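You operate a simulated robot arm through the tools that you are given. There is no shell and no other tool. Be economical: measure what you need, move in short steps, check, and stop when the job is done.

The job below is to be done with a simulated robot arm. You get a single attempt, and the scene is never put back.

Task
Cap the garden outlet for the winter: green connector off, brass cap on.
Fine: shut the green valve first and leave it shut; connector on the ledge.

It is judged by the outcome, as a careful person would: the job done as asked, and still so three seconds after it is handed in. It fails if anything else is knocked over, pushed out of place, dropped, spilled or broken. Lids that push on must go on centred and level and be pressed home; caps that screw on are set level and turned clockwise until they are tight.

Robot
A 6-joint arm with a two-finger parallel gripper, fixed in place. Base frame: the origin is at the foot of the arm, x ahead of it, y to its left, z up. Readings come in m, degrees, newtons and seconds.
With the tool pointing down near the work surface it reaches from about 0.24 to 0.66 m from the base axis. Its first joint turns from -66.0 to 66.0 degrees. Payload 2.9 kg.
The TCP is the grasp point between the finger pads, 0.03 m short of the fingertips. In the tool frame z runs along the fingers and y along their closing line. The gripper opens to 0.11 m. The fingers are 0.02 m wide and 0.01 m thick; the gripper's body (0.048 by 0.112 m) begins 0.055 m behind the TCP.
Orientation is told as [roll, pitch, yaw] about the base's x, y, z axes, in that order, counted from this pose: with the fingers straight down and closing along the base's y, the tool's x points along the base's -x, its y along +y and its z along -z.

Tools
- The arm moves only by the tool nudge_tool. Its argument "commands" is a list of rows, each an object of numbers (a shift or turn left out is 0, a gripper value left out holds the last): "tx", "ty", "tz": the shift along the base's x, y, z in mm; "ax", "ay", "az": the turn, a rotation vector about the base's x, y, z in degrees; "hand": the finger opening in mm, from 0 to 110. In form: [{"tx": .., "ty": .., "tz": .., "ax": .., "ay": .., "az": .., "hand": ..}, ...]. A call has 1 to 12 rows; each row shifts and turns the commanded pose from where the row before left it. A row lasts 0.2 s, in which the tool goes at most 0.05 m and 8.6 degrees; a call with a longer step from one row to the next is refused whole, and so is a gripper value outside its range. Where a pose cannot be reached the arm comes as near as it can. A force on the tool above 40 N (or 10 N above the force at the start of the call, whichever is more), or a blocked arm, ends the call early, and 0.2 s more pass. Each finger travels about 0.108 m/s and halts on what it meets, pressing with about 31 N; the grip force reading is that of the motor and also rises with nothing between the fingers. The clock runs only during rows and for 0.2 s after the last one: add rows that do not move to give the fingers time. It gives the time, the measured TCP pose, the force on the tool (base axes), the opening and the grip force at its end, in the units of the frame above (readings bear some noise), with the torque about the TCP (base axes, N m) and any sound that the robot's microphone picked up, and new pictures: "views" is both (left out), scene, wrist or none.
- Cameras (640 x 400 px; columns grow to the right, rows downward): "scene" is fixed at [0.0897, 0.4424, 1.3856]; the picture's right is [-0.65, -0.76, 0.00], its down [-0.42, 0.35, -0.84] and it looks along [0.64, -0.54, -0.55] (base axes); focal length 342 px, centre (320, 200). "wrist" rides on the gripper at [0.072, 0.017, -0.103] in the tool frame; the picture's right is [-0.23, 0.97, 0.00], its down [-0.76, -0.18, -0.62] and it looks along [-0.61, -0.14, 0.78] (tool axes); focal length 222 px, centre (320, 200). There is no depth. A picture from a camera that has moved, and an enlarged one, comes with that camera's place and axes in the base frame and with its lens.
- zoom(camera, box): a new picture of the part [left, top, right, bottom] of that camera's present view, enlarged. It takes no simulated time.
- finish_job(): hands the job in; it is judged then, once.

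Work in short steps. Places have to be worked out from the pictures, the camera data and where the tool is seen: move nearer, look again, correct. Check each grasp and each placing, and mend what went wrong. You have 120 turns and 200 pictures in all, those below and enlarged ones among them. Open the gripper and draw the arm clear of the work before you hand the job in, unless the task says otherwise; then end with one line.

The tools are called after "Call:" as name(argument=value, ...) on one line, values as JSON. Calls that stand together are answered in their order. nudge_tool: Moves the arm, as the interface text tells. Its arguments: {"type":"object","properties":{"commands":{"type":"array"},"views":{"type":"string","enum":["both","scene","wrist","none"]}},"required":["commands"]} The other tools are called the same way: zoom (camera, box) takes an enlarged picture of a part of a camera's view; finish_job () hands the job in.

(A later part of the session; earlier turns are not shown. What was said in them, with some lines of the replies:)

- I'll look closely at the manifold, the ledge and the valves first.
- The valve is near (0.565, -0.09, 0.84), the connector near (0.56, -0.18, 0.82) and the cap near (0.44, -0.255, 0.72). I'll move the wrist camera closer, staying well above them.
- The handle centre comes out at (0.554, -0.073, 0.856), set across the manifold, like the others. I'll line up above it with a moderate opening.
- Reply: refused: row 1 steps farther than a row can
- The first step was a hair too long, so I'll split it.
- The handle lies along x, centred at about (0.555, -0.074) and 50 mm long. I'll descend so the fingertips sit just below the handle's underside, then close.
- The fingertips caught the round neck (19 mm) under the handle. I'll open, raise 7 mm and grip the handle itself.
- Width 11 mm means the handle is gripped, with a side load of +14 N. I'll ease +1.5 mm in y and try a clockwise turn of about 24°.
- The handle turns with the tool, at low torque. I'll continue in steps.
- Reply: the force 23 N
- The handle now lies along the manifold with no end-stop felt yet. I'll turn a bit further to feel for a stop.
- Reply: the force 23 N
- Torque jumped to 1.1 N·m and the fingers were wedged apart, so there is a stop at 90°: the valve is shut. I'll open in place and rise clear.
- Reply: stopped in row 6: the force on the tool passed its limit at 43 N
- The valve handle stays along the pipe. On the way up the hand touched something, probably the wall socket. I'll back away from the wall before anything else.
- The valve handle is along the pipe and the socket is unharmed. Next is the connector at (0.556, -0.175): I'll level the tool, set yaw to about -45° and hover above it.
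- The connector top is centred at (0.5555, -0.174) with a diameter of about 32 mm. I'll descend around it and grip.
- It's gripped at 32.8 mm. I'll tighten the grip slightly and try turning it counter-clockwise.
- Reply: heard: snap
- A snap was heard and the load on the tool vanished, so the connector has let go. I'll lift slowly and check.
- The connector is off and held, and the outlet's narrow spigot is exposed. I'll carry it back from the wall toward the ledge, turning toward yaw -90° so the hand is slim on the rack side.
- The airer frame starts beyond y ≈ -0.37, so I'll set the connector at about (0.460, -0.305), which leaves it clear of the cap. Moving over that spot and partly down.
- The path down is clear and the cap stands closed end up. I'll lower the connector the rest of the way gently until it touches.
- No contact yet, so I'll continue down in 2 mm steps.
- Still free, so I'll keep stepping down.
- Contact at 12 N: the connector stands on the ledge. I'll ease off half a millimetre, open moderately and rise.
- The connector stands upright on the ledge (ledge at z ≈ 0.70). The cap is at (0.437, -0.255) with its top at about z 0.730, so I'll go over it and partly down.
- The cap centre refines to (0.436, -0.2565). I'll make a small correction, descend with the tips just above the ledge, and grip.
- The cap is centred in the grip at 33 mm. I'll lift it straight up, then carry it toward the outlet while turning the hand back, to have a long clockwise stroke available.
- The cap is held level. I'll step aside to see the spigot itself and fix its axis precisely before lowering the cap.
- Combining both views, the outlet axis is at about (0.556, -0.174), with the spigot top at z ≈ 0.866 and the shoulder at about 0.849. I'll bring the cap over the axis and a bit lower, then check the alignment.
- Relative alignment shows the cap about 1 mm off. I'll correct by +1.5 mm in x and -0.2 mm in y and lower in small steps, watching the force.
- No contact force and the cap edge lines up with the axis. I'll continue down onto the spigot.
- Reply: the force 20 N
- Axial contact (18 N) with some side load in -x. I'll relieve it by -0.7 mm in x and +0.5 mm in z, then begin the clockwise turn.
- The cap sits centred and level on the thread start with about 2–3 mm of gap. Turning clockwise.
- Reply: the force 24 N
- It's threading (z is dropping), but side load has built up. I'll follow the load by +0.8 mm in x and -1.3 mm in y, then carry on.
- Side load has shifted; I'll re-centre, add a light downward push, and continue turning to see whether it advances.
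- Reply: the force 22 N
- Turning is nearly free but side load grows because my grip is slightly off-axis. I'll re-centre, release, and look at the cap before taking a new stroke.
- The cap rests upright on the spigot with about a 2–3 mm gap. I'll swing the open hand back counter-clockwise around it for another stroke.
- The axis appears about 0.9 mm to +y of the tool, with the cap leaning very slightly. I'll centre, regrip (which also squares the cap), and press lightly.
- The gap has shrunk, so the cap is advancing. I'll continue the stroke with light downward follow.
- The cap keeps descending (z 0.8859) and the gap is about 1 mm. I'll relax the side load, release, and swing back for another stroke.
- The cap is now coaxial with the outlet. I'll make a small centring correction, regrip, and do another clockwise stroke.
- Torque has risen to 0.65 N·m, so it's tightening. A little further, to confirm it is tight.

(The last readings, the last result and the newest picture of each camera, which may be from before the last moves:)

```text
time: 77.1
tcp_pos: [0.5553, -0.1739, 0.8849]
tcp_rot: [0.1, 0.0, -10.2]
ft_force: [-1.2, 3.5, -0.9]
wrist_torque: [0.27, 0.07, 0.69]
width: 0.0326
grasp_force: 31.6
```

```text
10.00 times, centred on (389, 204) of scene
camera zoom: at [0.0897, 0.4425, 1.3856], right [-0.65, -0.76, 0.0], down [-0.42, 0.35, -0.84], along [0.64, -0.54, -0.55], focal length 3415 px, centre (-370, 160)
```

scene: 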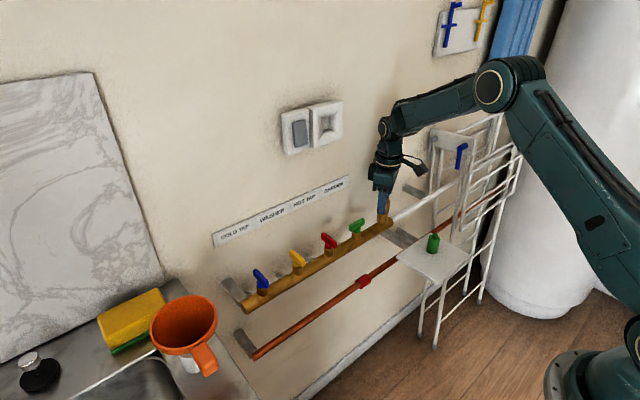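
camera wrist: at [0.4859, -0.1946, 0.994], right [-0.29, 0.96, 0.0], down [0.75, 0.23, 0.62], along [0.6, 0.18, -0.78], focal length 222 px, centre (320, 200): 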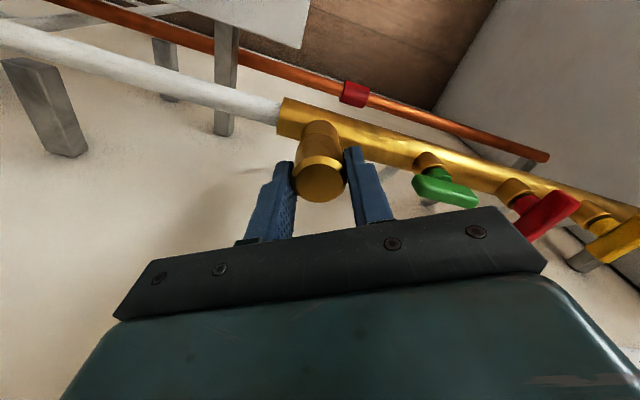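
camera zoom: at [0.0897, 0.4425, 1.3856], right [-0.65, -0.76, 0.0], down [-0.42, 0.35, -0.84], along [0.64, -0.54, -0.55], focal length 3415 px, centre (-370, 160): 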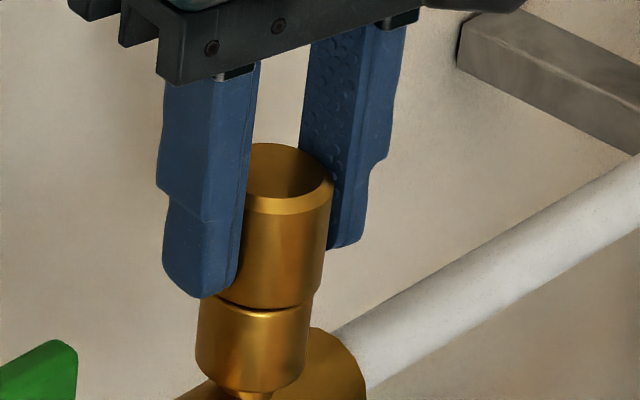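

Call:
nudge_tool(commands=[{"az": -8}, {"az": -8}, {"az": -8}, {"az": -8}, {}], views="none")

Call:
zoom(camera="scene", box=[374, 194, 404, 224])

Call:
zoom(camera="wrist", box=[260, 100, 380, 220])

```text
time: 78.3
tcp_pos: [0.5544, -0.1749, 0.8859]
tcp_rot: [0.0, 0.0, -42.2]
ft_force: [0.7, -0.7, 0.7]
wrist_torque: [-0.01, 0.01, 0.6]
width: 0.0313
grasp_force: 31.0
```

```text
13.33 times, centred on (389, 209) of scene
camera zoom: at [0.0897, 0.4424, 1.3856], right [-0.65, -0.76, 0.0], down [-0.42, 0.35, -0.84], along [0.64, -0.54, -0.55], focal length 4553 px, centre (-600, 80)
```

zoom: 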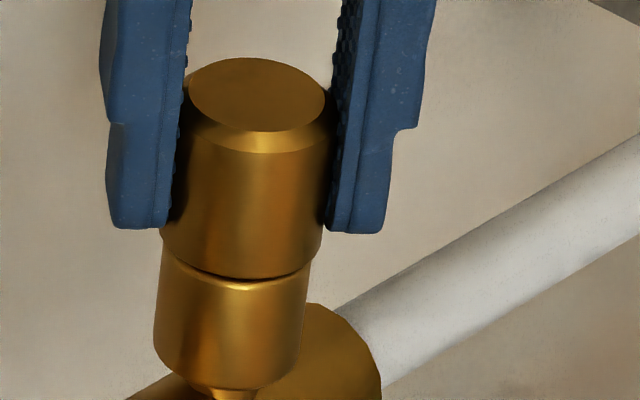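

```text
3.33 times, centred on (320, 160) of wrist
camera zoom: at [0.5134, -0.1132, 0.9894], right [0.82, 0.57, 0.0], down [0.44, -0.64, 0.62], along [0.35, -0.51, -0.78], focal length 740 px, centre (320, 333)
```

zoom: 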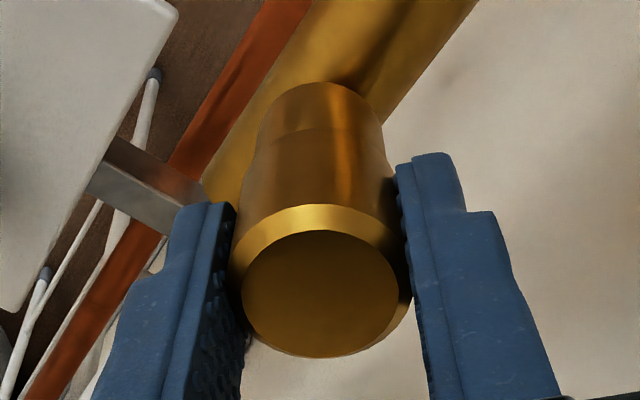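

The cap is seated on the shoulder, coaxial and level, and the fingers slip at a steady 0.6 N·m: it is tight. I'll open and draw the arm clear.

Call:
nudge_tool(commands=[{"hand": 55}, {}, {"tz": 20}, {"tz": 25}, {"tx": -30, "tz": 10}, {"tx": -40}, {"tx": -45}, {"tx": -45, "tz": 10, "ty": 10}, {"tx": -30, "tz": 30, "ty": 15}, {"tz": 40, "ty": 20}, {}], views="both")

Call:
zoom(camera="scene", box=[330, 180, 490, 290])

Call:
zoom(camera="scene", box=[369, 194, 399, 224])

```text
time: 80.7
tcp_pos: [0.3644, -0.1304, 1.0203]
tcp_rot: [0.0, 0.2, -42.1]
ft_force: [-0.2, 0.3, -0.3]
wrist_torque: [-0.01, 0.02, -0.04]
width: 0.0552
grasp_force: 0.2
camera wrist: at [0.3232, -0.0689, 1.1237], right [0.82, 0.57, 0.0], down [0.45, -0.64, 0.62], along [0.35, -0.51, -0.78], focal length 222 px, centre (320, 200)
```

scene: 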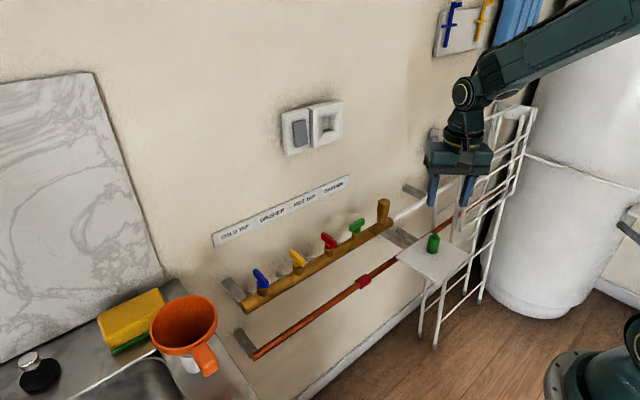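
wrist: 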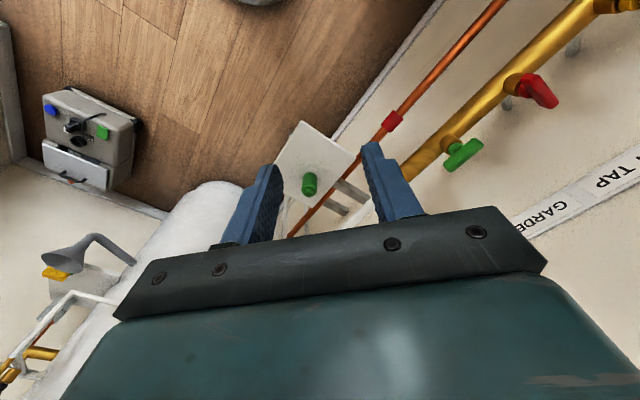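

```text
3.64 times, centred on (410, 235) of scene
camera zoom: at [0.0897, 0.4424, 1.3856], right [-0.65, -0.76, 0.0], down [-0.42, 0.35, -0.84], along [0.64, -0.54, -0.55], focal length 1242 px, centre (-7, 73)
```

zoom: 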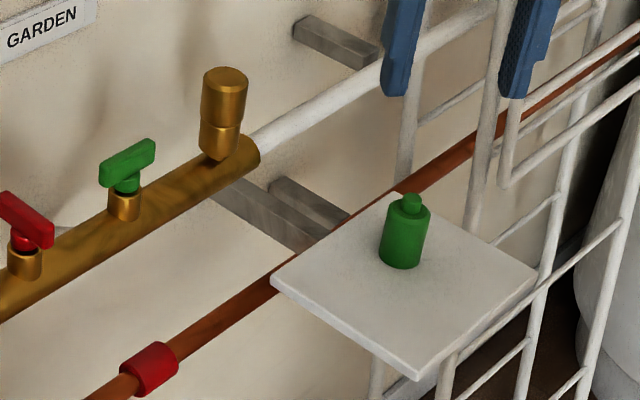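

```text
13.33 times, centred on (384, 209) of scene
camera zoom: at [0.0897, 0.4424, 1.3856], right [-0.65, -0.76, 0.0], down [-0.42, 0.35, -0.84], along [0.64, -0.54, -0.55], focal length 4553 px, centre (-533, 80)
```

zoom: 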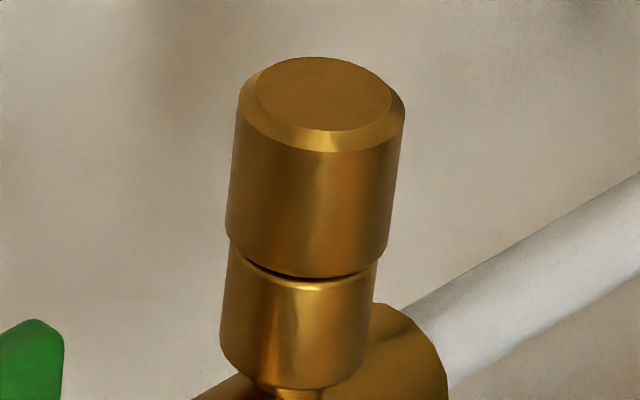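

The valve is at its closed stop, the cap is level and tight on the outlet, the connector is upright on the ledge, and the arm is clear. Handing in.

Call:
finish_job()

```text
The job is handed in.
```

The green valve is shut (a quarter turn clockwise to its stop), the green connector is standing on the ledge, and the brass cap is screwed tight and level on the garden outlet; on the way up from the valve the hand briefly bumped something, probably the wall socket (43 N), which shows no damage.
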